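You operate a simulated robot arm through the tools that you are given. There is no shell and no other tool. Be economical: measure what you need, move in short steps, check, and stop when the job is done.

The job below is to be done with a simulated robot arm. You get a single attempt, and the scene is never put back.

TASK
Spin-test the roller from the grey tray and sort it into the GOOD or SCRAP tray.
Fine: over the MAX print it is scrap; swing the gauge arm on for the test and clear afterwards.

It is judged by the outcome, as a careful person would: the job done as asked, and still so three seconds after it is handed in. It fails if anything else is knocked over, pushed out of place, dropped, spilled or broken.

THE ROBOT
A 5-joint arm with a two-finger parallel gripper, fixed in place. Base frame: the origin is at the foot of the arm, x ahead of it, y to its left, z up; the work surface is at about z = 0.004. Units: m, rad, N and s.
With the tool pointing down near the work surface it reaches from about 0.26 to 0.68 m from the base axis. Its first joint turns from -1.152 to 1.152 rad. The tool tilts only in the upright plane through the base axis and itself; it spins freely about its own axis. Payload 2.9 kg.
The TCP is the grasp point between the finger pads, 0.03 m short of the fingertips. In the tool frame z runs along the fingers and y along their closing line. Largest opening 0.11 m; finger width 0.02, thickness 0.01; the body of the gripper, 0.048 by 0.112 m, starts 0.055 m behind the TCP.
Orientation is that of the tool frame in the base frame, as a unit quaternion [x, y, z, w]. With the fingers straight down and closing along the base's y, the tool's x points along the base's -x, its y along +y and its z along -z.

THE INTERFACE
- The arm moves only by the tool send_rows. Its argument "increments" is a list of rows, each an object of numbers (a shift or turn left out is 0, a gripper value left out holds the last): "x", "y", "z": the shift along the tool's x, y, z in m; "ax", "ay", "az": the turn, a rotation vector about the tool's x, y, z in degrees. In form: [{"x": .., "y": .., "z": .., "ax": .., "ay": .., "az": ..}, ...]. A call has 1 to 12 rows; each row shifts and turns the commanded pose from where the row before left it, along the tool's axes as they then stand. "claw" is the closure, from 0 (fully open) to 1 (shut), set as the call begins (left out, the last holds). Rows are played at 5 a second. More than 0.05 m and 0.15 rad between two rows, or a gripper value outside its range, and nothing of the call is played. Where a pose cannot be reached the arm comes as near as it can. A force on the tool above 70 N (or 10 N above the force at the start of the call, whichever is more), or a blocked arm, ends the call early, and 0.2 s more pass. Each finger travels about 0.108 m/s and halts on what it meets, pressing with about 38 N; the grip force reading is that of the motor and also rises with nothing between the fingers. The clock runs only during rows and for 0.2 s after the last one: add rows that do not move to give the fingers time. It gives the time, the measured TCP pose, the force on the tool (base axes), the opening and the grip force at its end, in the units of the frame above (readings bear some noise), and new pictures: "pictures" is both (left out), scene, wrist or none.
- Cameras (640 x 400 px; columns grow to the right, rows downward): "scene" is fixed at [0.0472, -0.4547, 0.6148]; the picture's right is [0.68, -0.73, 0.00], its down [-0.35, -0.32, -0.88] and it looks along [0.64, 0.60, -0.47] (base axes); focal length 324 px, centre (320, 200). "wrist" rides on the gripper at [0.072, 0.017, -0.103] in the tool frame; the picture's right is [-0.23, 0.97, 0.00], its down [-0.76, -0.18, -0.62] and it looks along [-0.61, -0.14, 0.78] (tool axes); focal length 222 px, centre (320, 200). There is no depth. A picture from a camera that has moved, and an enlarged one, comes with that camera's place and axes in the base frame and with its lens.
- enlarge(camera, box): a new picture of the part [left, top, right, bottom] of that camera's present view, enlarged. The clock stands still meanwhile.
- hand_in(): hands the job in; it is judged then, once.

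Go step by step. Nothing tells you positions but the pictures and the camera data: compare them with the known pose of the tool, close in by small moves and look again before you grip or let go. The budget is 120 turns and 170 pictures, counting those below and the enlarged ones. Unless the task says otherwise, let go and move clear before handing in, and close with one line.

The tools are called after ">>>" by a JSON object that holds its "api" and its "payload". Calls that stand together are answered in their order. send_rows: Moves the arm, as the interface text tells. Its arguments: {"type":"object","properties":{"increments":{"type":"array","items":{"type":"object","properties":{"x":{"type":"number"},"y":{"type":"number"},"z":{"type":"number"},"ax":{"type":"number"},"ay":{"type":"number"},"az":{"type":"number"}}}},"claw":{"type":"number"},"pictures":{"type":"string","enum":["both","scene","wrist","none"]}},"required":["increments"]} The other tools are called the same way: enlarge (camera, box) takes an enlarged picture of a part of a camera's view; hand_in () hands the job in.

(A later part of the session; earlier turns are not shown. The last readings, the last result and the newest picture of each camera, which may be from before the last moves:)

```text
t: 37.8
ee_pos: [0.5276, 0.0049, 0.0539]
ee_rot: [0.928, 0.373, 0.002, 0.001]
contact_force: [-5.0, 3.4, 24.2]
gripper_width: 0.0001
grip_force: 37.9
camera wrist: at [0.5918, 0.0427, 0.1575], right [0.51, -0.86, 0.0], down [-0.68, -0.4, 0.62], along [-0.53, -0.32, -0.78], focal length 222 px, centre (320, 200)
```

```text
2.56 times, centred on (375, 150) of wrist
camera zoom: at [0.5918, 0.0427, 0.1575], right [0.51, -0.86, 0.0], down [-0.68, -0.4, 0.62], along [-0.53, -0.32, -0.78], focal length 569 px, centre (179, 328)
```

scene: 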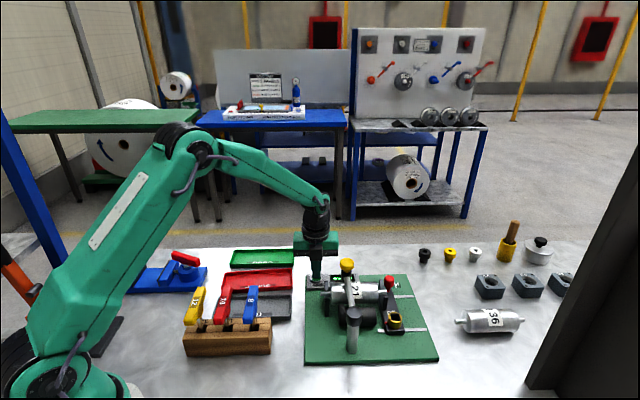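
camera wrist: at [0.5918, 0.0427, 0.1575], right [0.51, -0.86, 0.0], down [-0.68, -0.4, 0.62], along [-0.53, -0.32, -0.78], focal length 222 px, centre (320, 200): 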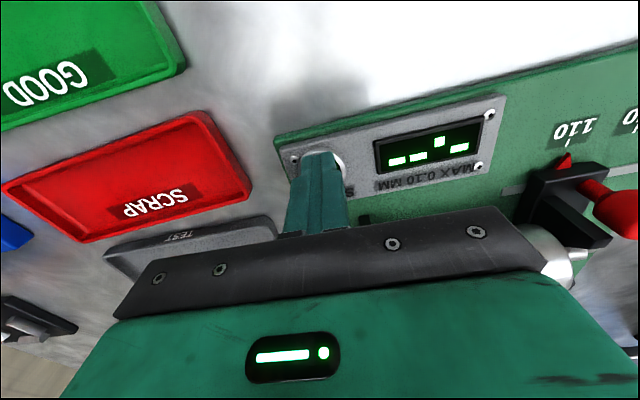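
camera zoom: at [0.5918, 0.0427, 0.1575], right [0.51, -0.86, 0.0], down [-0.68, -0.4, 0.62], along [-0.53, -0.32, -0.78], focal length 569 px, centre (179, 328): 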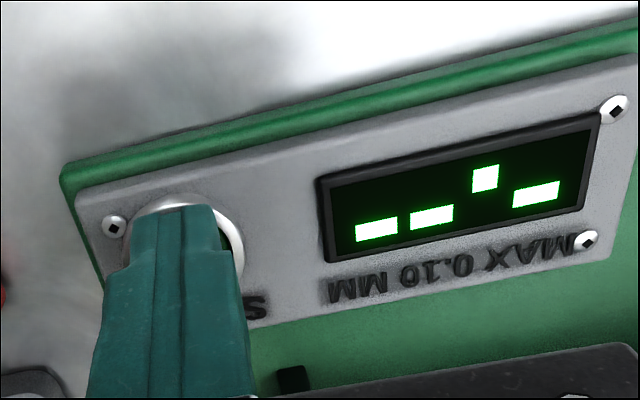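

>>> {"api": "send_rows", "payload": {"increments": [{"z": -0.01}, {"z": -0.03}, {}, {}, {}]}}

>>> {"api": "enlarge", "payload": {"camera": "wrist", "box": [250, 80, 500, 220]}}

>>> {"api": "enlarge", "payload": {"camera": "scene", "box": [290, 250, 390, 330]}}

```text
t: 39.0
ee_pos: [0.5274, 0.0046, 0.0929]
ee_rot: [0.928, 0.373, 0.002, 0.0]
contact_force: [-0.6, 0.7, 0.3]
gripper_width: 0.0002
grip_force: 38.0
camera wrist: at [0.5912, 0.042, 0.1961], right [0.51, -0.86, 0.0], down [-0.67, -0.4, 0.62], along [-0.54, -0.32, -0.78], focal length 222 px, centre (320, 200)
```

scene: 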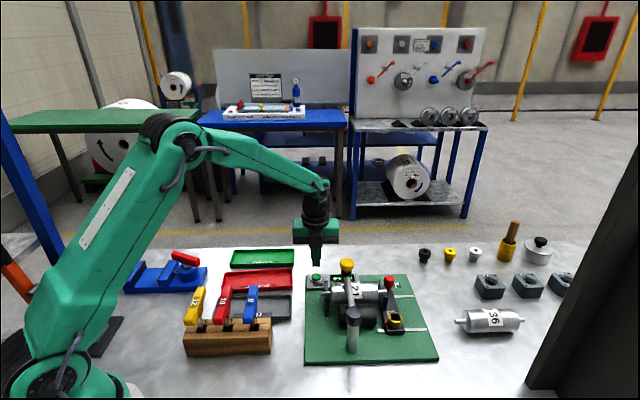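
wrist: 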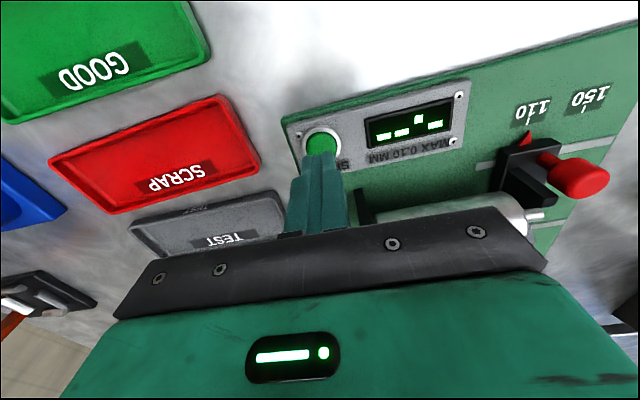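

```text
2.56 times, centred on (375, 150) of wrist
camera zoom: at [0.5912, 0.042, 0.1961], right [0.51, -0.86, 0.0], down [-0.67, -0.4, 0.62], along [-0.54, -0.32, -0.78], focal length 569 px, centre (179, 328)
```

zoom: 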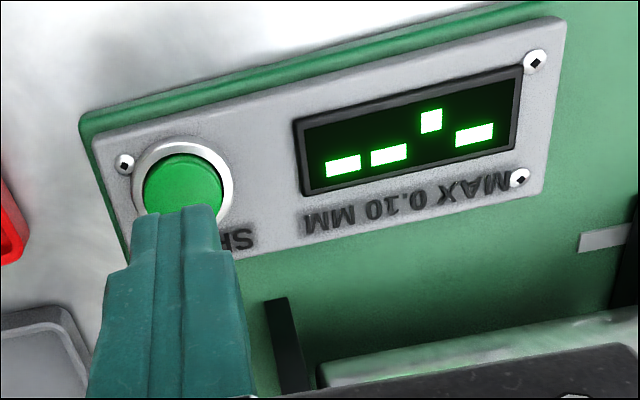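

```text
5.00 times, centred on (340, 290) of scene
camera zoom: at [0.0472, -0.4547, 0.6148], right [0.68, -0.73, 0.0], down [-0.35, -0.32, -0.88], along [0.64, 0.6, -0.47], focal length 1622 px, centre (220, -250)
```

zoom: 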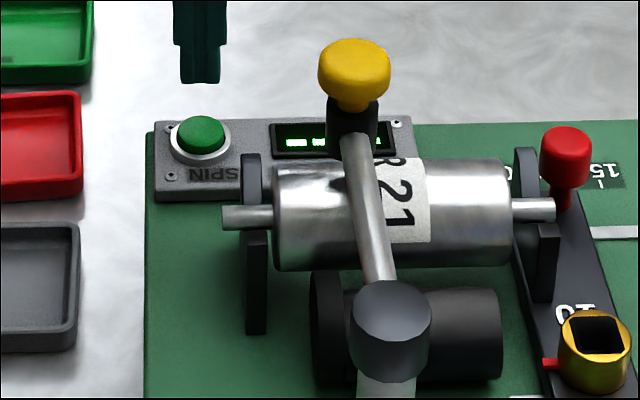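

No reading yet; the button stands proud of its ring, so I press again, better centred and deeper, and hold.

>>> {"api": "send_rows", "payload": {"increments": [{"x": -0.003}, {"z": 0.02}, {"z": 0.013}, {"z": 0.003}, {"z": 0.003}, {"z": 0.002}, {}, {}], "pictures": "wrist"}}

>>> {"api": "enlarge", "payload": {"camera": "wrist", "box": [250, 80, 500, 220]}}

```text
t: 40.8
ee_pos: [0.5256, 0.0015, 0.0529]
ee_rot: [0.928, 0.372, 0.002, 0.002]
contact_force: [-9.1, -2.4, 28.0]
gripper_width: 0.0001
grip_force: 37.8
camera wrist: at [0.5895, 0.0401, 0.1565], right [0.51, -0.86, 0.0], down [-0.68, -0.4, 0.62], along [-0.53, -0.32, -0.78], focal length 222 px, centre (320, 200)
```

wrist: 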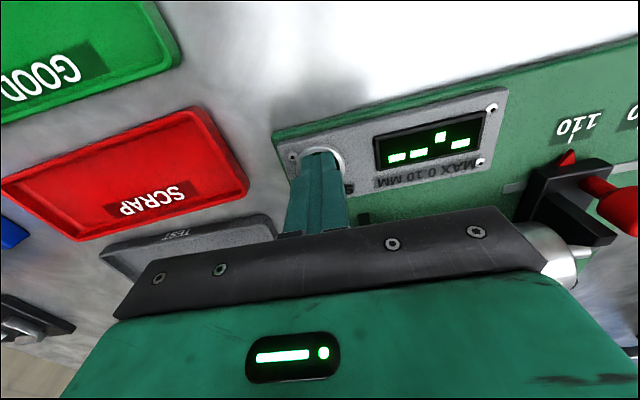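

```text
2.56 times, centred on (375, 150) of wrist
camera zoom: at [0.5895, 0.0401, 0.1565], right [0.51, -0.86, 0.0], down [-0.68, -0.4, 0.62], along [-0.53, -0.32, -0.78], focal length 569 px, centre (179, 328)
```

zoom: 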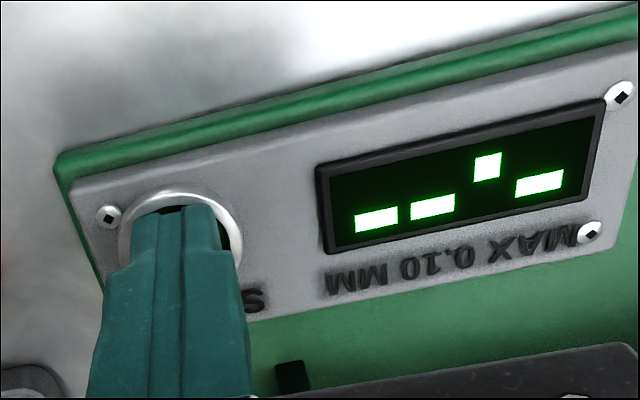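

>>> {"api": "send_rows", "payload": {"increments": [{"z": -0.02}, {"z": -0.04}, {}], "pictures": "scene"}}

>>> {"api": "enlarge", "payload": {"camera": "scene", "box": [300, 255, 400, 335]}}

>>> {"api": "enlarge", "payload": {"camera": "wrist", "box": [250, 60, 550, 240]}}

```text
t: 41.6
ee_pos: [0.5257, 0.0017, 0.112]
ee_rot: [0.928, 0.373, 0.0, 0.0]
contact_force: [-0.4, 0.1, 0.8]
gripper_width: 0.0002
grip_force: 37.9
```

scene: 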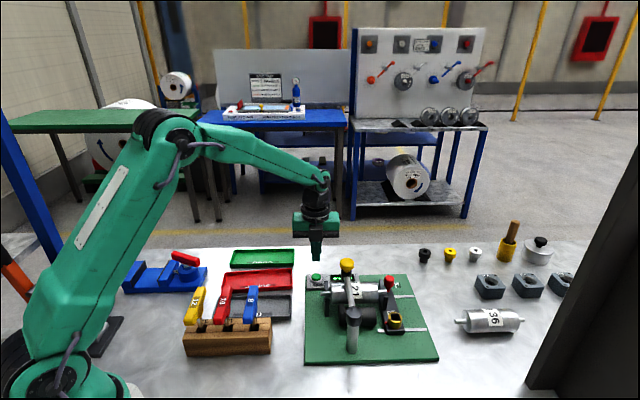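

```text
5.00 times, centred on (350, 295) of scene
camera zoom: at [0.0472, -0.4547, 0.6148], right [0.68, -0.73, 0.0], down [-0.35, -0.32, -0.88], along [0.64, 0.6, -0.47], focal length 1622 px, centre (170, -275)
```

zoom: 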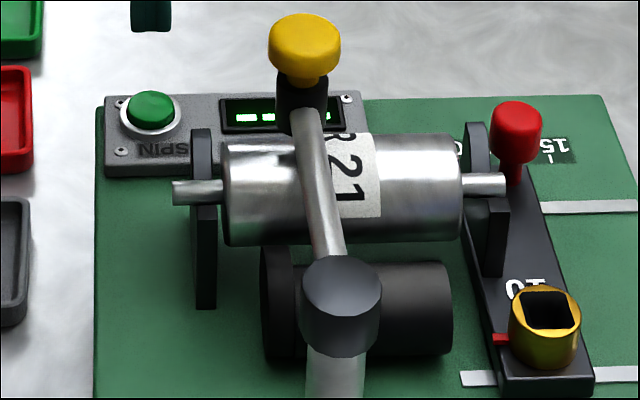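

```text
2.13 times, centred on (400, 150) of wrist
camera zoom: at [0.5899, 0.0402, 0.2154], right [0.51, -0.86, 0.0], down [-0.67, -0.4, 0.62], along [-0.54, -0.32, -0.78], focal length 474 px, centre (149, 307)
```

zoom: 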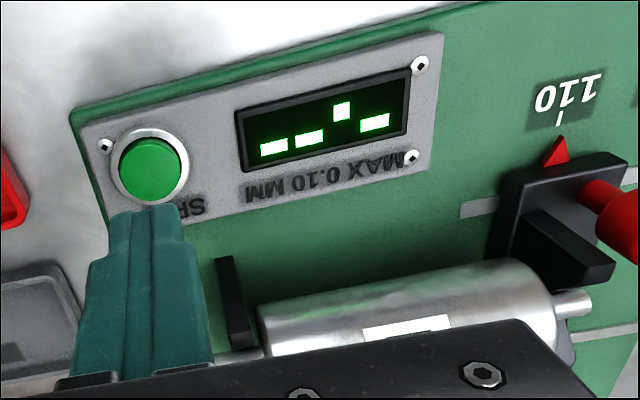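

The force rises gently (spring-like), so the button probably was not at its full travel yet. Pressing deeper.

>>> {"api": "send_rows", "payload": {"increments": [{"z": 0.03}, {"z": 0.025}, {"z": 0.003}, {"z": 0.003}, {"z": 0.002}, {}], "pictures": "wrist"}}

>>> {"api": "enlarge", "payload": {"camera": "wrist", "box": [250, 80, 500, 220]}}

```text
t: 43.0
ee_pos: [0.5246, 0.0014, 0.0522]
ee_rot: [0.928, 0.373, 0.002, 0.001]
contact_force: [-18.2, 1.7, 45.3]
gripper_width: 0.0
grip_force: 38.0
camera wrist: at [0.5899, 0.0402, 0.1556], right [0.51, -0.86, 0.0], down [-0.68, -0.4, 0.62], along [-0.53, -0.32, -0.78], focal length 222 px, centre (320, 200)
```

wrist: 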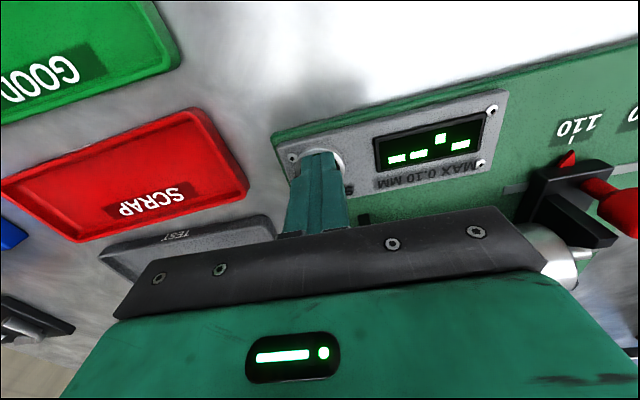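

```text
2.56 times, centred on (375, 150) of wrist
camera zoom: at [0.5899, 0.0402, 0.1556], right [0.51, -0.86, 0.0], down [-0.68, -0.4, 0.62], along [-0.53, -0.32, -0.78], focal length 569 px, centre (179, 328)
```

zoom: 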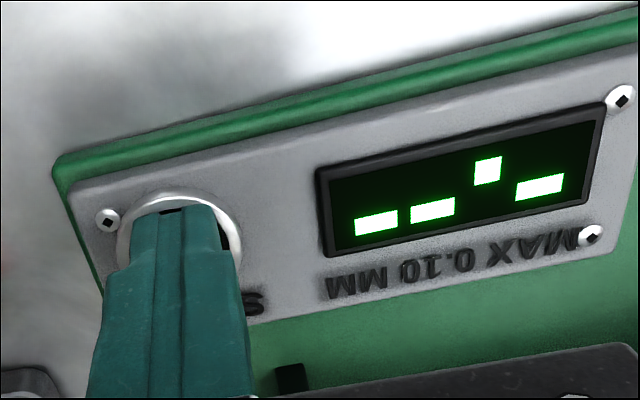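

The button is fully pressed, yet there's no spin: some precondition must be missing. Lifting and inspecting the gauge tip, seating and clamp.

>>> {"api": "send_rows", "payload": {"increments": [{"z": -0.03}, {"z": -0.04}, {"z": -0.03}, {"x": 0.04, "y": 0.03}, {"x": 0.04, "y": 0.03}, {}], "pictures": "both"}}

>>> {"api": "enlarge", "payload": {"camera": "wrist", "box": [250, 60, 550, 240]}}

>>> {"api": "enlarge", "payload": {"camera": "scene", "box": [325, 255, 395, 320]}}

```text
t: 44.4
ee_pos: [0.623, 0.0126, 0.1503]
ee_rot: [0.928, 0.373, 0.0, 0.0]
contact_force: [0.2, 0.3, 0.0]
gripper_width: 0.0001
grip_force: 37.9
camera wrist: at [0.6882, 0.0516, 0.2527], right [0.51, -0.86, 0.0], down [-0.67, -0.4, 0.62], along [-0.54, -0.32, -0.78], focal length 222 px, centre (320, 200)
```

scene: 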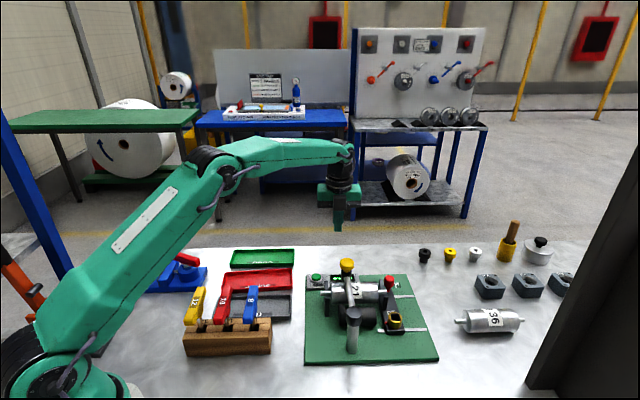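
wrist: 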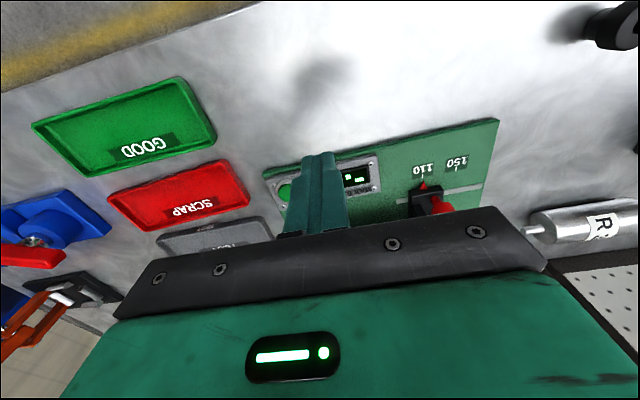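

```text
2.13 times, centred on (400, 150) of wrist
camera zoom: at [0.6882, 0.0516, 0.2527], right [0.51, -0.86, 0.0], down [-0.67, -0.4, 0.62], along [-0.54, -0.32, -0.78], focal length 474 px, centre (149, 307)
```

zoom: 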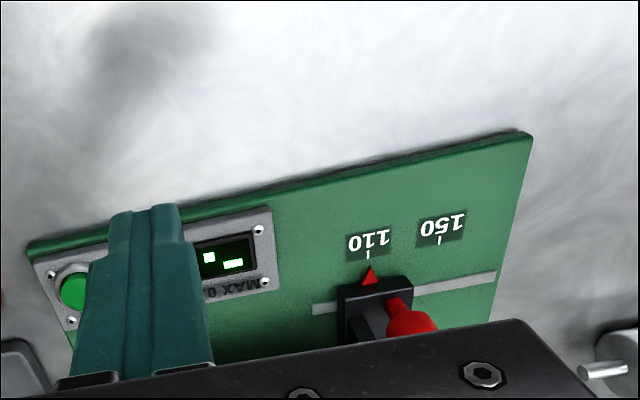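

```text
6.15 times, centred on (360, 288) of scene
camera zoom: at [0.0472, -0.4547, 0.6148], right [0.68, -0.73, 0.0], down [-0.35, -0.32, -0.88], along [0.64, 0.6, -0.47], focal length 1996 px, centre (74, -338)
```

zoom: 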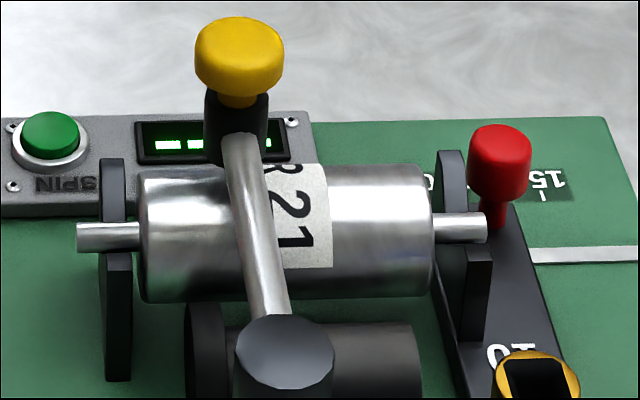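

Index, seating and button look right, so the arm may not yet be fully home. I return to the knob and push it gently further to feel for its stop.

>>> {"api": "send_rows", "payload": {"increments": [{"z": -0.04}, {"z": -0.016}, {"x": -0.042, "y": 0.002}, {"x": -0.042, "y": 0.002}, {"x": -0.042, "y": 0.002}, {"x": -0.0405, "y": 0.0023}, {"z": 0.033}, {"z": 0.032}, {}], "claw": 0.5}}

>>> {"api": "enlarge", "payload": {"camera": "wrist", "box": [170, 40, 470, 240]}}

>>> {"api": "enlarge", "payload": {"camera": "scene", "box": [300, 240, 400, 340]}}

```text
t: 46.4
ee_pos: [0.5091, -0.1072, 0.1399]
ee_rot: [0.928, 0.373, -0.001, 0.0]
contact_force: [0.1, -0.3, 0.1]
gripper_width: 0.0551
grip_force: 0.0
camera wrist: at [0.5736, -0.0689, 0.2425], right [0.51, -0.86, 0.0], down [-0.67, -0.4, 0.62], along [-0.54, -0.32, -0.78], focal length 222 px, centre (320, 200)
```

scene: 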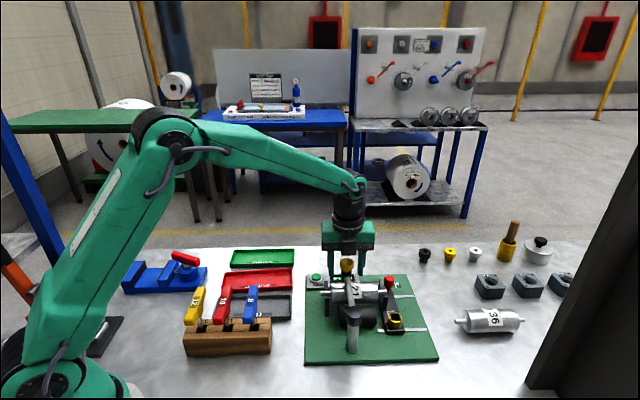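
wrist: 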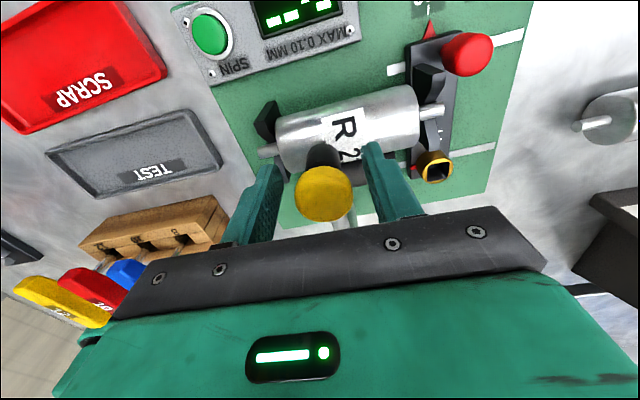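

```text
2.00 times, centred on (320, 140) of wrist
camera zoom: at [0.5736, -0.0689, 0.2425], right [0.51, -0.86, 0.0], down [-0.67, -0.4, 0.62], along [-0.54, -0.32, -0.78], focal length 444 px, centre (320, 320)
```

zoom: 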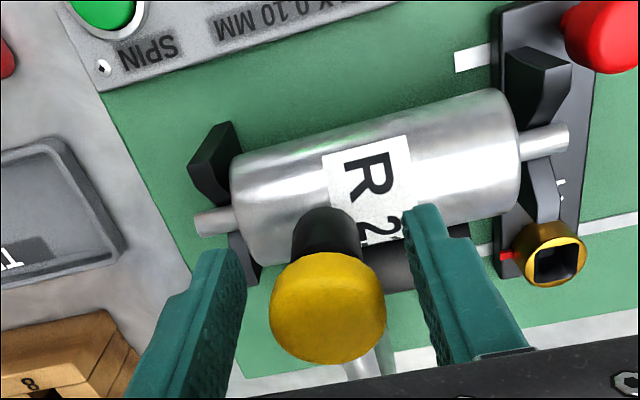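

```text
4.00 times, centred on (350, 290) of scene
camera zoom: at [0.0472, -0.4547, 0.6148], right [0.68, -0.73, 0.0], down [-0.35, -0.32, -0.88], along [0.64, 0.6, -0.47], focal length 1297 px, centre (200, -160)
```

zoom: 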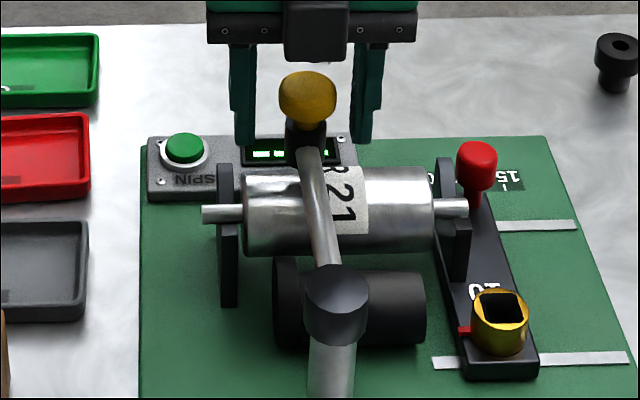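

>>> {"api": "send_rows", "payload": {"increments": [{"y": 0.004}, {"y": 0.004, "az": 2}, {"y": 0.004, "az": 2}, {}], "claw": 0.66, "pictures": "none"}}

>>> {"api": "enlarge", "payload": {"camera": "scene", "box": [300, 240, 400, 340]}}

```text
t: 47.4
ee_pos: [0.5184, -0.1175, 0.1394]
ee_rot: [0.941, 0.339, 0.0, 0.0]
contact_force: [0.5, 0.7, -1.1]
gripper_width: 0.0375
grip_force: 0.0
```

```text
4.00 times, centred on (350, 290) of scene
camera zoom: at [0.0472, -0.4547, 0.6148], right [0.68, -0.73, 0.0], down [-0.35, -0.32, -0.88], along [0.64, 0.6, -0.47], focal length 1297 px, centre (200, -160)
```

zoom: 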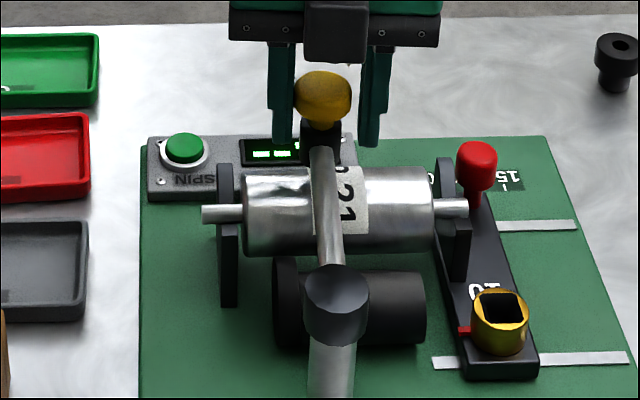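

>>> {"api": "send_rows", "payload": {"increments": [{"y": 0.004, "az": 2}, {"y": 0.004, "az": 2}, {"y": 0.004, "az": 2}, {}], "pictures": "none"}}

>>> {"api": "enlarge", "payload": {"camera": "scene", "box": [300, 240, 400, 340]}}

```text
t: 48.4
ee_pos: [0.5249, -0.1256, 0.1388]
ee_rot: [0.957, 0.291, 0.0, 0.0]
contact_force: [-0.2, 0.3, 0.2]
gripper_width: 0.0371
grip_force: 0.2
```

```text
4.00 times, centred on (350, 290) of scene
camera zoom: at [0.0472, -0.4547, 0.6148], right [0.68, -0.73, 0.0], down [-0.35, -0.32, -0.88], along [0.64, 0.6, -0.47], focal length 1297 px, centre (200, -160)
```

zoom: 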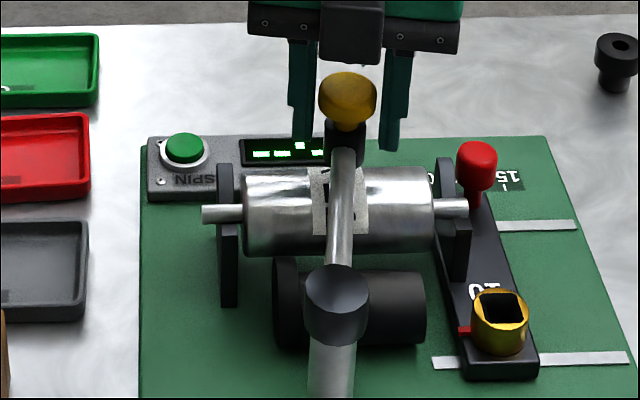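

The arm swings freely with no stop; it now sits at mid-roller. I leave it here and try SPIN again.

>>> {"api": "send_rows", "payload": {"increments": [{}, {"z": -0.03}, {"z": -0.037}, {"x": 0.0238, "y": -0.0351}, {"x": 0.0238, "y": -0.0351}, {"x": 0.0238, "y": -0.0351}, {}], "claw": 0.5, "pictures": "none"}}

>>> {"api": "send_rows", "payload": {"increments": [{"z": 0.045}, {"z": 0.045}, {}], "claw": 1.0, "pictures": "wrist"}}

>>> {"api": "enlarge", "payload": {"camera": "scene", "box": [300, 240, 400, 340]}}

```text
t: 50.0
ee_pos: [0.5264, 0.0004, 0.206]
ee_rot: [0.957, 0.29, 0.002, 0.001]
contact_force: [0.3, 0.0, 0.7]
gripper_width: 0.0546
grip_force: 0.0
```

```text
t: 50.8
ee_pos: [0.5269, 0.0018, 0.1167]
ee_rot: [0.957, 0.291, 0.001, 0.0]
contact_force: [-0.2, 0.1, 0.0]
gripper_width: 0.0
grip_force: 37.9
camera wrist: at [0.5967, 0.0283, 0.2196], right [0.35, -0.94, 0.0], down [-0.73, -0.28, 0.62], along [-0.58, -0.22, -0.78], focal length 222 px, centre (320, 200)
```

wrist: 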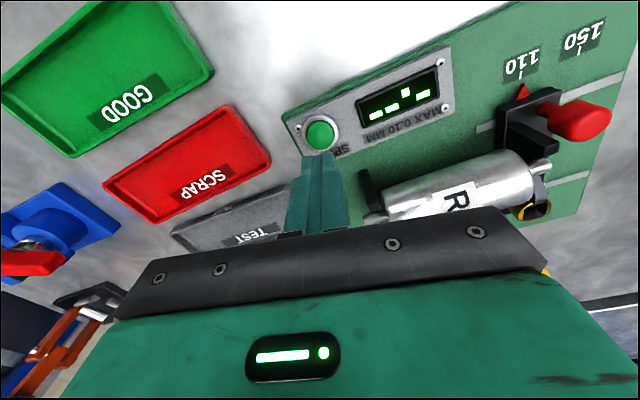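

```text
4.00 times, centred on (350, 290) of scene
camera zoom: at [0.0472, -0.4547, 0.6148], right [0.68, -0.73, 0.0], down [-0.35, -0.32, -0.88], along [0.64, 0.6, -0.47], focal length 1297 px, centre (200, -160)
```

zoom: 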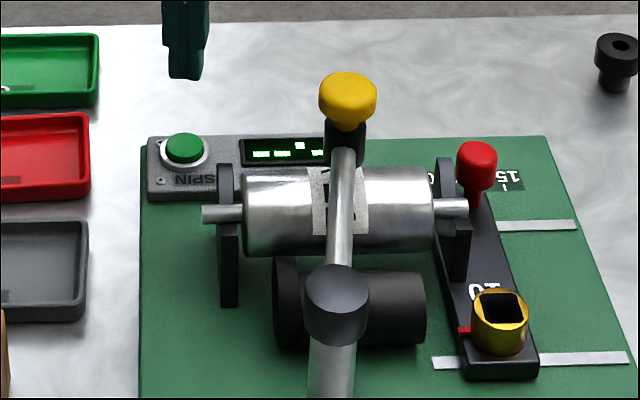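

>>> {"api": "send_rows", "payload": {"increments": [{"z": 0.03}, {"z": 0.025}, {"z": 0.004}, {"z": 0.003}, {"z": 0.002}, {}, {}], "pictures": "wrist"}}

>>> {"api": "enlarge", "payload": {"camera": "wrist", "box": [250, 60, 550, 240]}}

```text
t: 52.4
ee_pos: [0.5271, 0.0024, 0.0544]
ee_rot: [0.957, 0.291, 0.002, 0.0]
contact_force: [-4.9, -0.4, 25.0]
gripper_width: 0.0
grip_force: 37.3
camera wrist: at [0.5971, 0.0284, 0.1573], right [0.35, -0.94, 0.0], down [-0.73, -0.28, 0.62], along [-0.58, -0.22, -0.78], focal length 222 px, centre (320, 200)
```

wrist: 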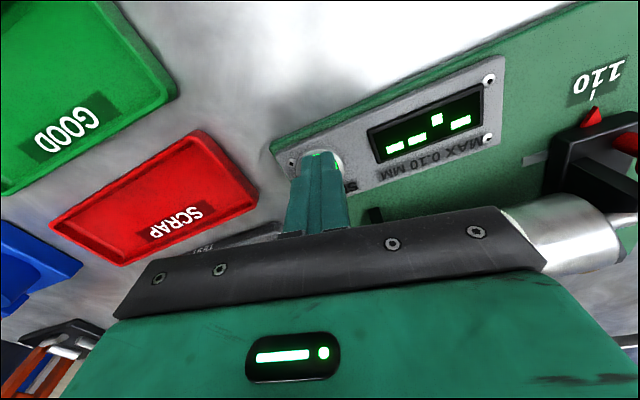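

```text
2.13 times, centred on (400, 150) of wrist
camera zoom: at [0.5971, 0.0284, 0.1573], right [0.35, -0.94, 0.0], down [-0.73, -0.28, 0.62], along [-0.58, -0.22, -0.78], focal length 474 px, centre (149, 307)
```

zoom: 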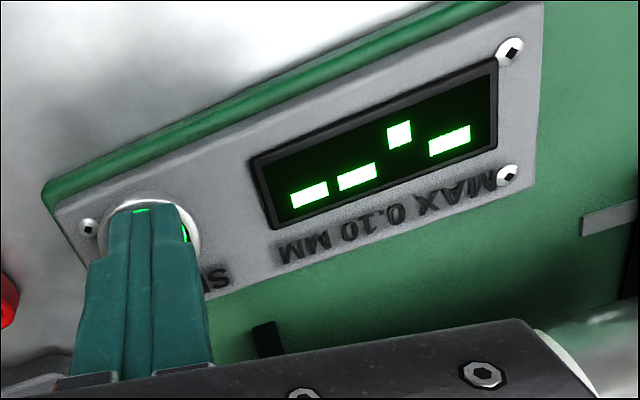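

The button now glows brightly, so the spin may be running. Lifting clear and watching the display.

>>> {"api": "send_rows", "payload": {"increments": [{"z": -0.03}, {"z": -0.03}, {}], "pictures": "none"}}

>>> {"api": "enlarge", "payload": {"camera": "scene", "box": [300, 250, 400, 330]}}

>>> {"api": "enlarge", "payload": {"camera": "wrist", "box": [250, 60, 550, 240]}}

```text
t: 53.2
ee_pos: [0.5258, 0.0006, 0.113]
ee_rot: [0.957, 0.291, 0.001, 0.0]
contact_force: [-0.3, -1.1, -0.2]
gripper_width: 0.0
grip_force: 37.9
```

```text
5.00 times, centred on (350, 290) of scene
camera zoom: at [0.0472, -0.4547, 0.6148], right [0.68, -0.73, 0.0], down [-0.35, -0.32, -0.88], along [0.64, 0.6, -0.47], focal length 1622 px, centre (170, -250)
```

zoom: 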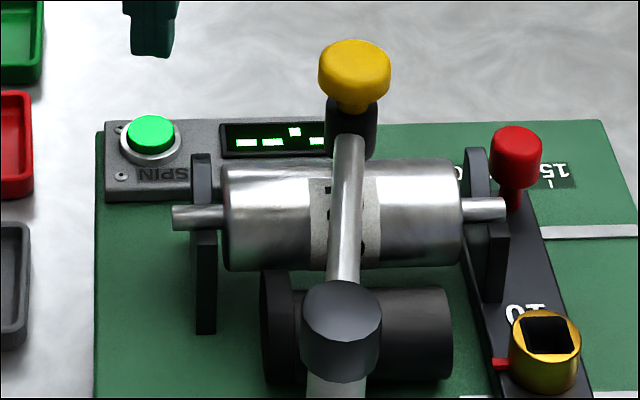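

```text
2.13 times, centred on (400, 150) of wrist
camera zoom: at [0.5957, 0.0274, 0.2161], right [0.35, -0.94, 0.0], down [-0.73, -0.28, 0.62], along [-0.58, -0.22, -0.78], focal length 474 px, centre (149, 307)
```

zoom: 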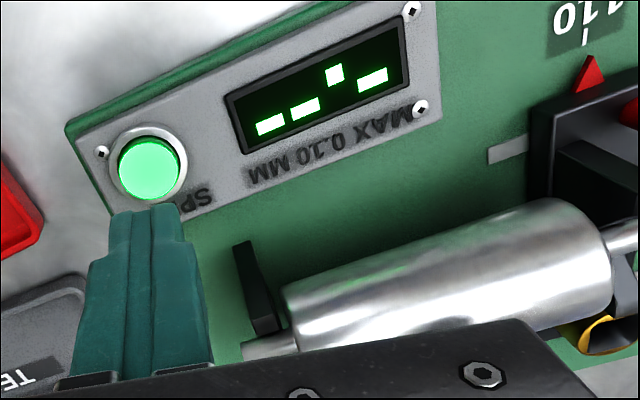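

Great: the roller is spinning and the button is lit; the gauge position mattered. I wait for the reading.

>>> {"api": "send_rows", "payload": {"increments": [{}, {}, {}, {}, {}, {}, {}, {}, {}, {}], "pictures": "none"}}

>>> {"api": "enlarge", "payload": {"camera": "wrist", "box": [250, 60, 550, 240]}}

```text
t: 55.4
ee_pos: [0.5273, 0.0002, 0.1131]
ee_rot: [0.957, 0.291, 0.001, 0.001]
contact_force: [0.2, 0.0, 0.6]
gripper_width: 0.0
grip_force: 36.9
```

```text
2.13 times, centred on (400, 150) of wrist
camera zoom: at [0.5958, 0.0275, 0.2164], right [0.35, -0.94, 0.0], down [-0.73, -0.28, 0.62], along [-0.58, -0.22, -0.78], focal length 474 px, centre (149, 307)
```

zoom: 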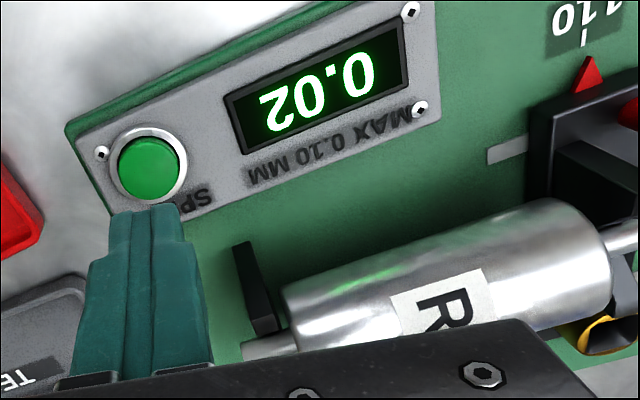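

>>> {"api": "enlarge", "payload": {"camera": "wrist", "box": [350, 60, 460, 140]}}

>>> {"api": "enlarge", "payload": {"camera": "scene", "box": [300, 250, 400, 330]}}

```text
5.00 times, centred on (405, 100) of wrist
camera zoom: at [0.5958, 0.0275, 0.2164], right [0.35, -0.94, 0.0], down [-0.73, -0.28, 0.62], along [-0.58, -0.22, -0.78], focal length 1111 px, centre (-105, 700)
```

zoom: 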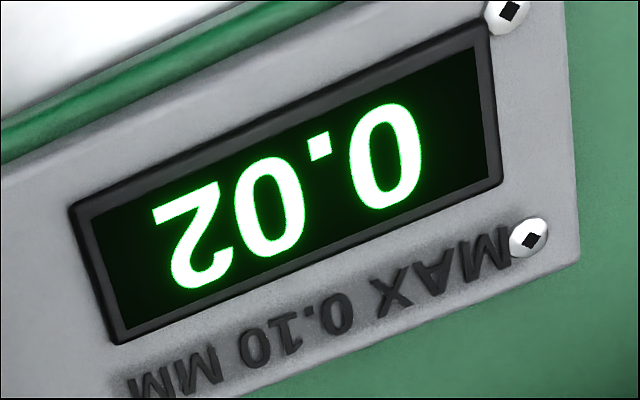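

```text
5.00 times, centred on (350, 290) of scene
camera zoom: at [0.0472, -0.4547, 0.6148], right [0.68, -0.73, 0.0], down [-0.35, -0.32, -0.88], along [0.64, 0.6, -0.47], focal length 1622 px, centre (170, -250)
```

zoom: 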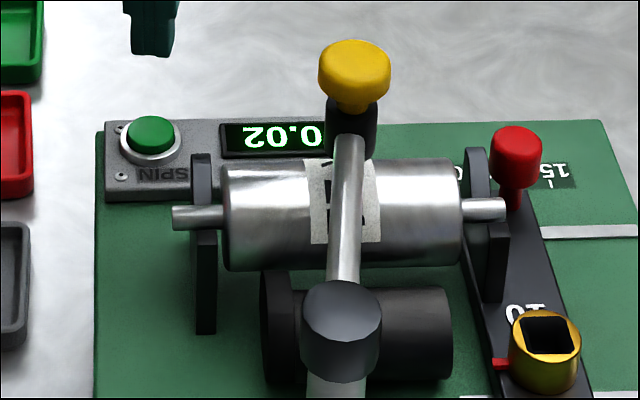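

Reading 0.02 mm ≤ 0.10 mm: the roller is GOOD. Now back to the knob to swing the gauge arm clear.

>>> {"api": "send_rows", "payload": {"increments": [{"z": -0.045}, {"z": -0.048}, {"x": -0.0238, "y": 0.0351}, {"x": -0.0238, "y": 0.0351}, {"x": -0.0238, "y": 0.0351}, {"z": 0.033}, {"z": 0.033}, {}], "claw": 0.5}}

>>> {"api": "enlarge", "payload": {"camera": "wrist", "box": [170, 40, 470, 240]}}

```text
t: 57.2
ee_pos: [0.5261, -0.1262, 0.1372]
ee_rot: [0.957, 0.29, 0.0, 0.0]
contact_force: [0.5, -0.1, 0.2]
gripper_width: 0.055
grip_force: 0.0
camera wrist: at [0.5963, -0.0997, 0.2415], right [0.35, -0.94, 0.0], down [-0.73, -0.28, 0.62], along [-0.58, -0.22, -0.78], focal length 222 px, centre (320, 200)
```

scene: 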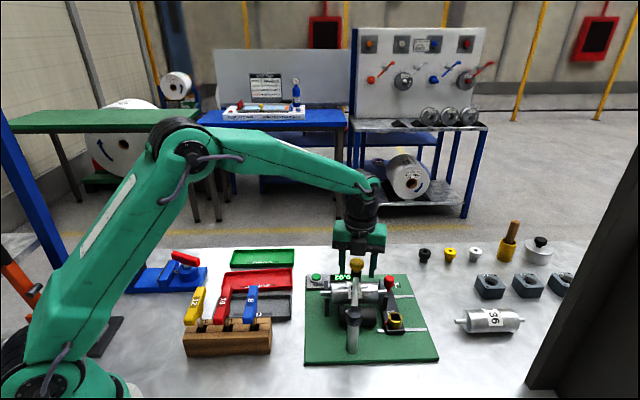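
wrist: 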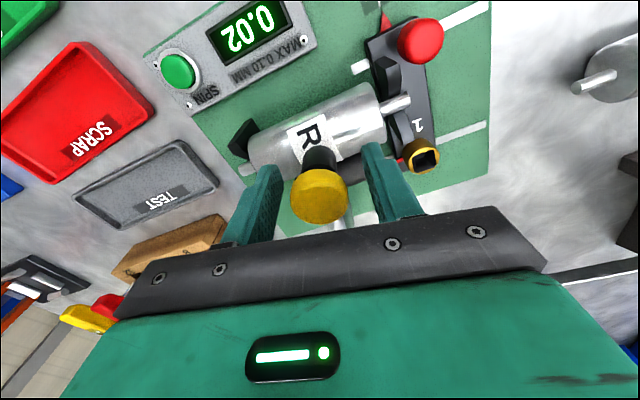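

```text
2.00 times, centred on (320, 140) of wrist
camera zoom: at [0.5963, -0.0997, 0.2415], right [0.35, -0.94, 0.0], down [-0.73, -0.28, 0.62], along [-0.58, -0.22, -0.78], focal length 444 px, centre (320, 320)
```

zoom: 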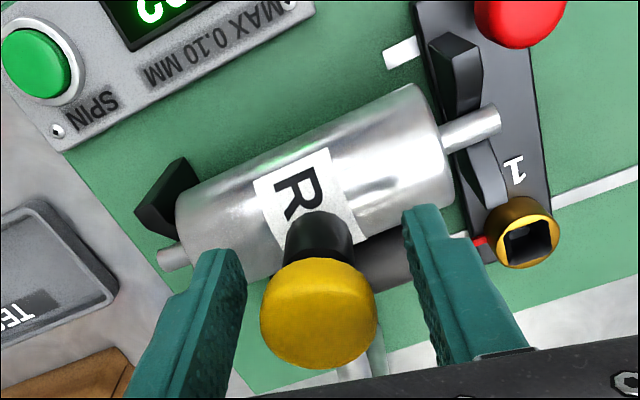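

>>> {"api": "send_rows", "payload": {"increments": [{}, {"x": -0.00115, "y": -0.0164, "az": -8}, {"x": -0.00115, "y": -0.0164, "az": -8}, {"x": -0.00115, "y": -0.0164, "az": -8}, {"x": -0.00115, "y": -0.0164, "az": -8}, {"x": -0.00115, "y": -0.0164, "az": -8}, {"x": -0.00115, "y": -0.0164, "az": -8}, {}], "claw": 0.66}}

>>> {"api": "enlarge", "payload": {"camera": "wrist", "box": [170, 40, 470, 240]}}

```text
t: 59.0
ee_pos: [0.4433, -0.0758, 0.1393]
ee_rot: [0.755, 0.656, 0.0, 0.0]
contact_force: [-0.2, 0.5, -0.6]
gripper_width: 0.0379
grip_force: 0.1
camera wrist: at [0.4712, -0.0053, 0.2424], right [0.93, -0.36, 0.0], down [-0.28, -0.73, 0.62], along [-0.23, -0.58, -0.78], focal length 222 px, centre (320, 200)
```

scene: 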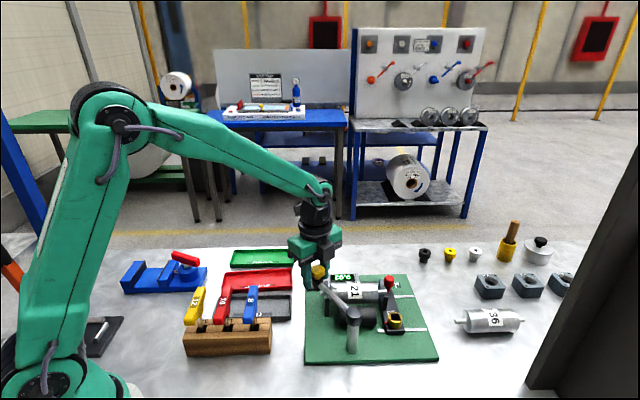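
wrist: 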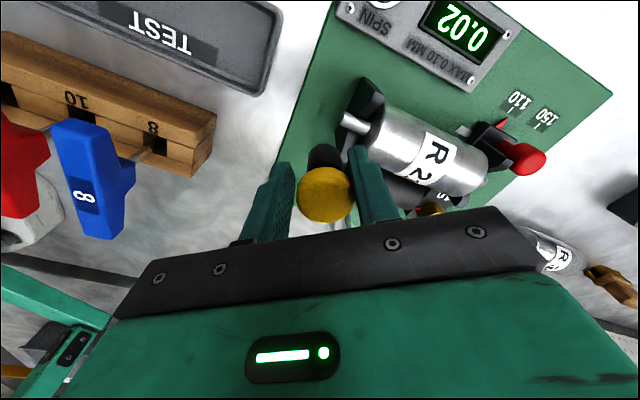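

```text
2.00 times, centred on (320, 140) of wrist
camera zoom: at [0.4712, -0.0053, 0.2424], right [0.93, -0.36, 0.0], down [-0.28, -0.73, 0.62], along [-0.23, -0.58, -0.78], focal length 444 px, centre (320, 320)
```

zoom: 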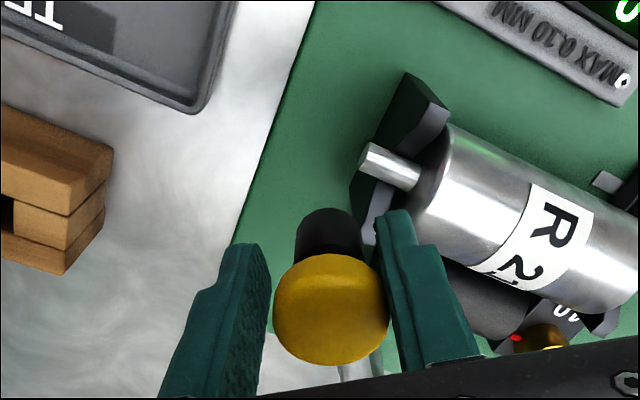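

>>> {"api": "send_rows", "payload": {"increments": [{"x": -0.00115, "y": -0.0164, "az": -8}, {"x": -0.00115, "y": -0.0164, "az": -8}, {"x": -0.00115, "y": -0.0164, "az": -8}, {"x": -0.00115, "y": -0.0164, "az": -8}, {"x": -0.00115, "y": -0.0164, "az": -8}, {"x": -0.0003, "y": -0.007, "az": -3}, {}]}}

>>> {"api": "enlarge", "payload": {"camera": "wrist", "box": [170, 40, 470, 240]}}

>>> {"api": "enlarge", "payload": {"camera": "scene", "box": [250, 240, 390, 350]}}

```text
t: 60.6
ee_pos: [0.3598, -0.0957, 0.1395]
ee_rot: [0.463, 0.886, 0.0, 0.0]
contact_force: [0.6, -0.9, 0.4]
gripper_width: 0.0375
grip_force: 0.0
camera wrist: at [0.3327, -0.0258, 0.2419], right [0.93, 0.37, 0.0], down [0.29, -0.73, 0.62], along [0.23, -0.58, -0.78], focal length 222 px, centre (320, 200)
```

scene: 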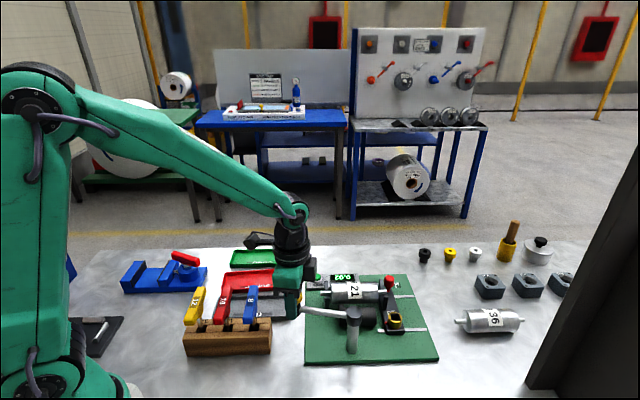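
wrist: 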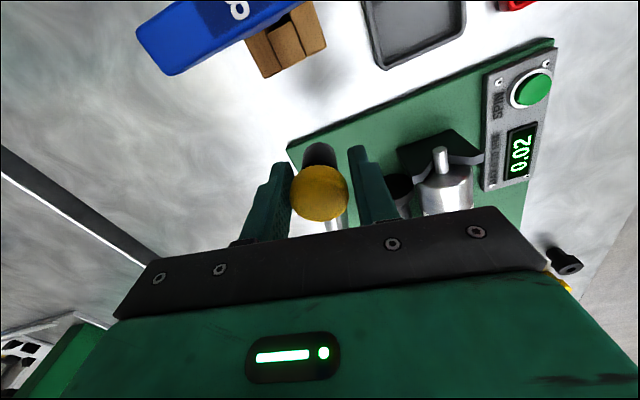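

```text
2.00 times, centred on (320, 140) of wrist
camera zoom: at [0.3327, -0.0258, 0.2419], right [0.93, 0.37, 0.0], down [0.29, -0.73, 0.62], along [0.23, -0.58, -0.78], focal length 444 px, centre (320, 320)
```

zoom: 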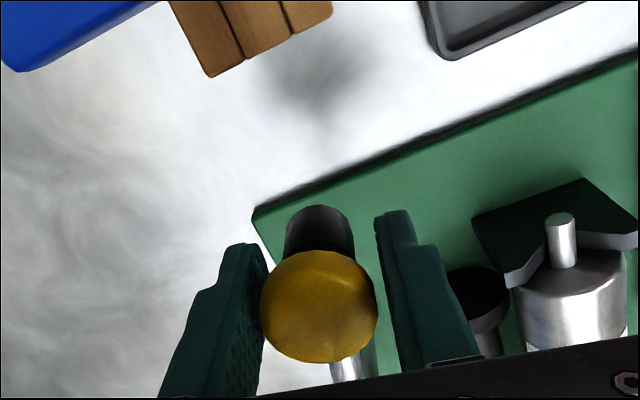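

```text
3.64 times, centred on (320, 295) of scene
camera zoom: at [0.0472, -0.4547, 0.6148], right [0.68, -0.73, 0.0], down [-0.35, -0.32, -0.88], along [0.64, 0.6, -0.47], focal length 1179 px, centre (320, -146)
```

zoom: 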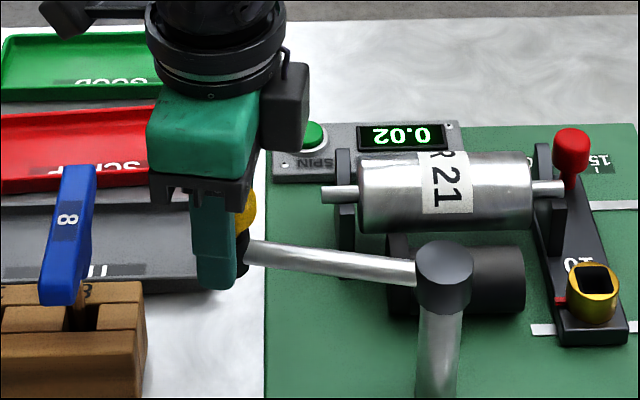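

The gauge arm is back where it started. Now releasing it and moving above the roller with an upright tool.

>>> {"api": "send_rows", "payload": {"increments": [{}, {"z": -0.035}, {"z": -0.035}, {"az": -5}, {"az": -5.1}, {"x": -0.0334, "y": 0.0231}, {"x": -0.0334, "y": 0.0231}, {"x": -0.0334, "y": 0.0231}, {"x": -0.0334, "y": 0.0231}, {}], "claw": 0.47}}

>>> {"api": "enlarge", "payload": {"camera": "wrist", "box": [170, 0, 470, 220]}}

>>> {"api": "enlarge", "payload": {"camera": "scene", "box": [270, 240, 410, 350]}}

```text
t: 62.8
ee_pos: [0.5199, -0.1237, 0.2092]
ee_rot: [0.384, 0.923, 0.0, -0.001]
contact_force: [0.0, 0.5, 0.0]
gripper_width: 0.0581
grip_force: 0.1
camera wrist: at [0.4804, -0.0605, 0.3118], right [0.85, 0.53, 0.0], down [0.41, -0.67, 0.62], along [0.33, -0.53, -0.78], focal length 222 px, centre (320, 200)
```

scene: 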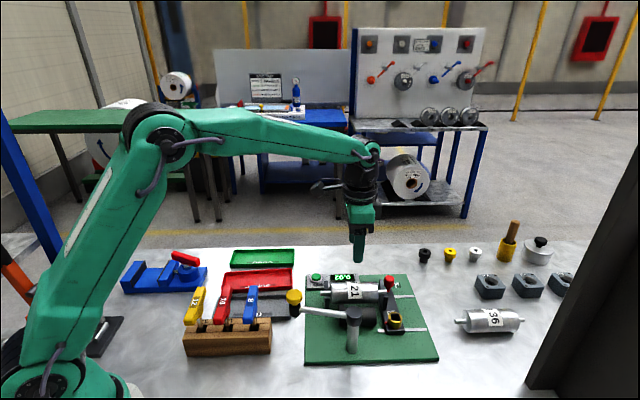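
wrist: 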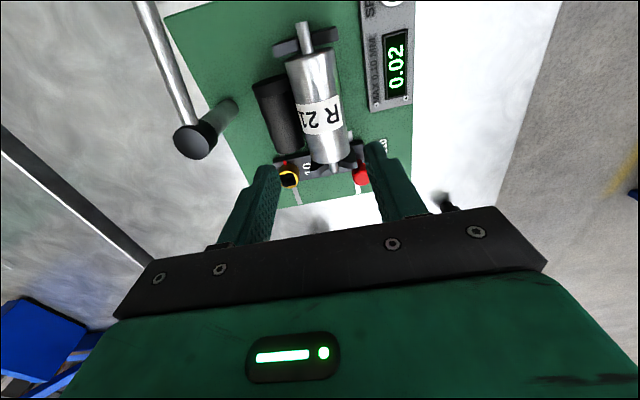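

```text
1.82 times, centred on (320, 110) of wrist
camera zoom: at [0.4804, -0.0605, 0.3118], right [0.85, 0.53, 0.0], down [0.41, -0.67, 0.62], along [0.33, -0.53, -0.78], focal length 404 px, centre (320, 364)
```

zoom: 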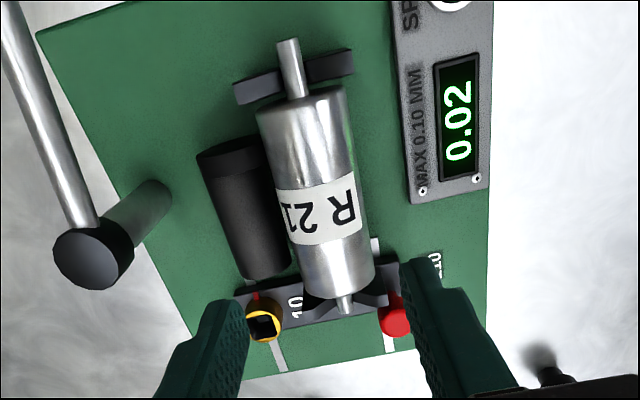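

```text
3.64 times, centred on (340, 295) of scene
camera zoom: at [0.0472, -0.4547, 0.6148], right [0.68, -0.73, 0.0], down [-0.35, -0.32, -0.88], along [0.64, 0.6, -0.47], focal length 1179 px, centre (247, -146)
```

zoom: 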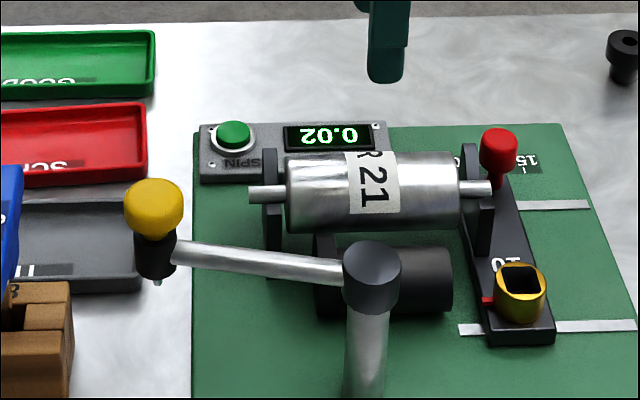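

>>> {"api": "send_rows", "payload": {"increments": [{"z": 0.04}, {"z": 0.04}, {"z": 0.024}, {}]}}

>>> {"api": "enlarge", "payload": {"camera": "wrist", "box": [180, 0, 430, 240]}}

>>> {"api": "enlarge", "payload": {"camera": "scene", "box": [330, 260, 410, 330]}}

```text
t: 63.8
ee_pos: [0.5195, -0.1235, 0.1045]
ee_rot: [0.384, 0.923, 0.0, 0.0]
contact_force: [0.0, -0.7, 1.3]
gripper_width: 0.0582
grip_force: 0.0
camera wrist: at [0.4804, -0.06, 0.2076], right [0.85, 0.53, 0.0], down [0.41, -0.67, 0.62], along [0.33, -0.53, -0.78], focal length 222 px, centre (320, 200)
```

scene: 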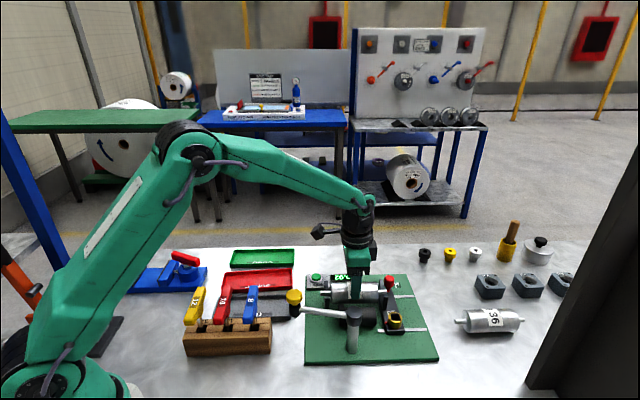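
wrist: 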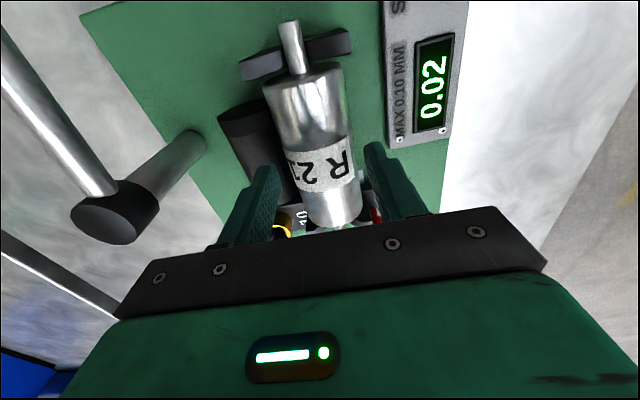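

```text
1.67 times, centred on (305, 120) of wrist
camera zoom: at [0.4804, -0.06, 0.2076], right [0.85, 0.53, 0.0], down [0.41, -0.67, 0.62], along [0.33, -0.53, -0.78], focal length 370 px, centre (345, 333)
```

zoom: 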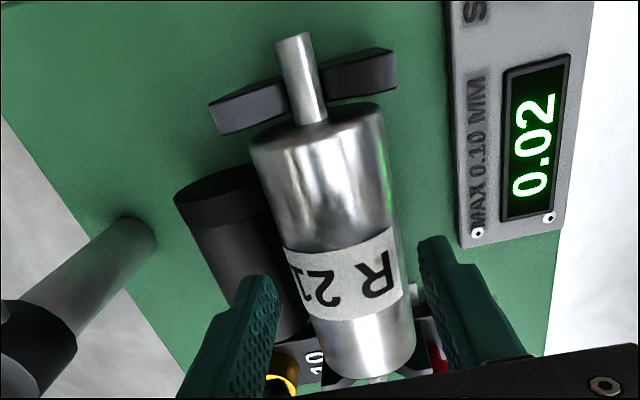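

```text
5.71 times, centred on (370, 295) of scene
camera zoom: at [0.0472, -0.4547, 0.6148], right [0.68, -0.73, 0.0], down [-0.35, -0.32, -0.88], along [0.64, 0.6, -0.47], focal length 1853 px, centre (34, -343)
```

zoom: 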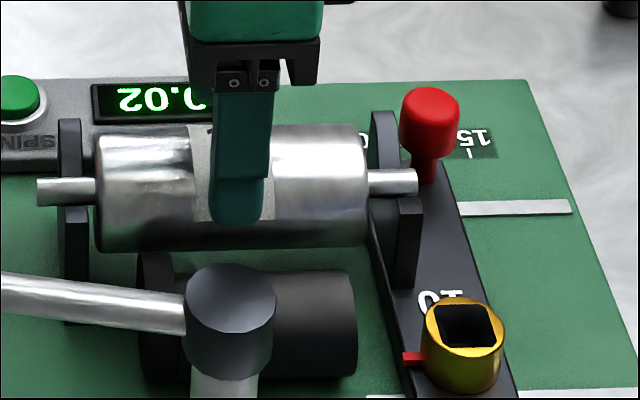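

>>> {"api": "send_rows", "payload": {"increments": [{"y": -0.001}, {"z": 0.01}, {"z": 0.01}, {}], "claw": 0.51, "pictures": "wrist"}}

>>> {"api": "enlarge", "payload": {"camera": "scene", "box": [330, 260, 410, 330]}}

```text
t: 64.8
ee_pos: [0.5185, -0.1246, 0.0842]
ee_rot: [0.384, 0.924, 0.001, 0.0]
contact_force: [-0.4, -0.3, 0.4]
gripper_width: 0.0539
grip_force: 0.1
camera wrist: at [0.4798, -0.0609, 0.1877], right [0.85, 0.53, 0.0], down [0.41, -0.67, 0.62], along [0.33, -0.53, -0.78], focal length 222 px, centre (320, 200)
```

wrist: 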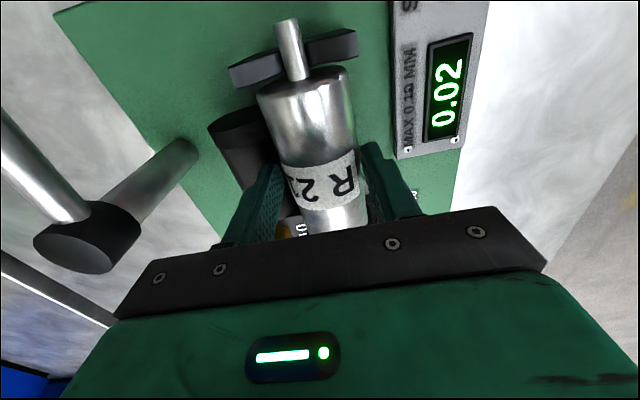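

```text
5.71 times, centred on (370, 295) of scene
camera zoom: at [0.0472, -0.4547, 0.6148], right [0.68, -0.73, 0.0], down [-0.35, -0.32, -0.88], along [0.64, 0.6, -0.47], focal length 1853 px, centre (34, -343)
```

zoom: 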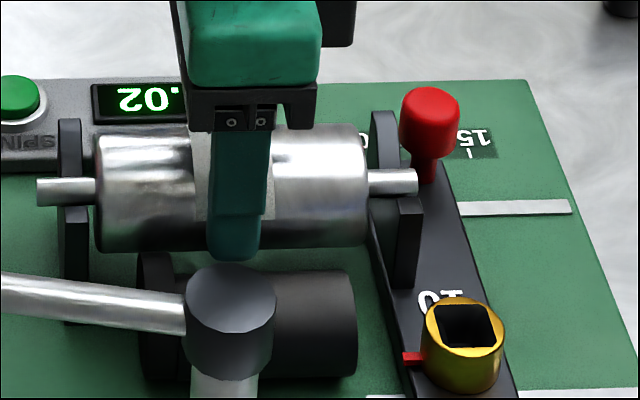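

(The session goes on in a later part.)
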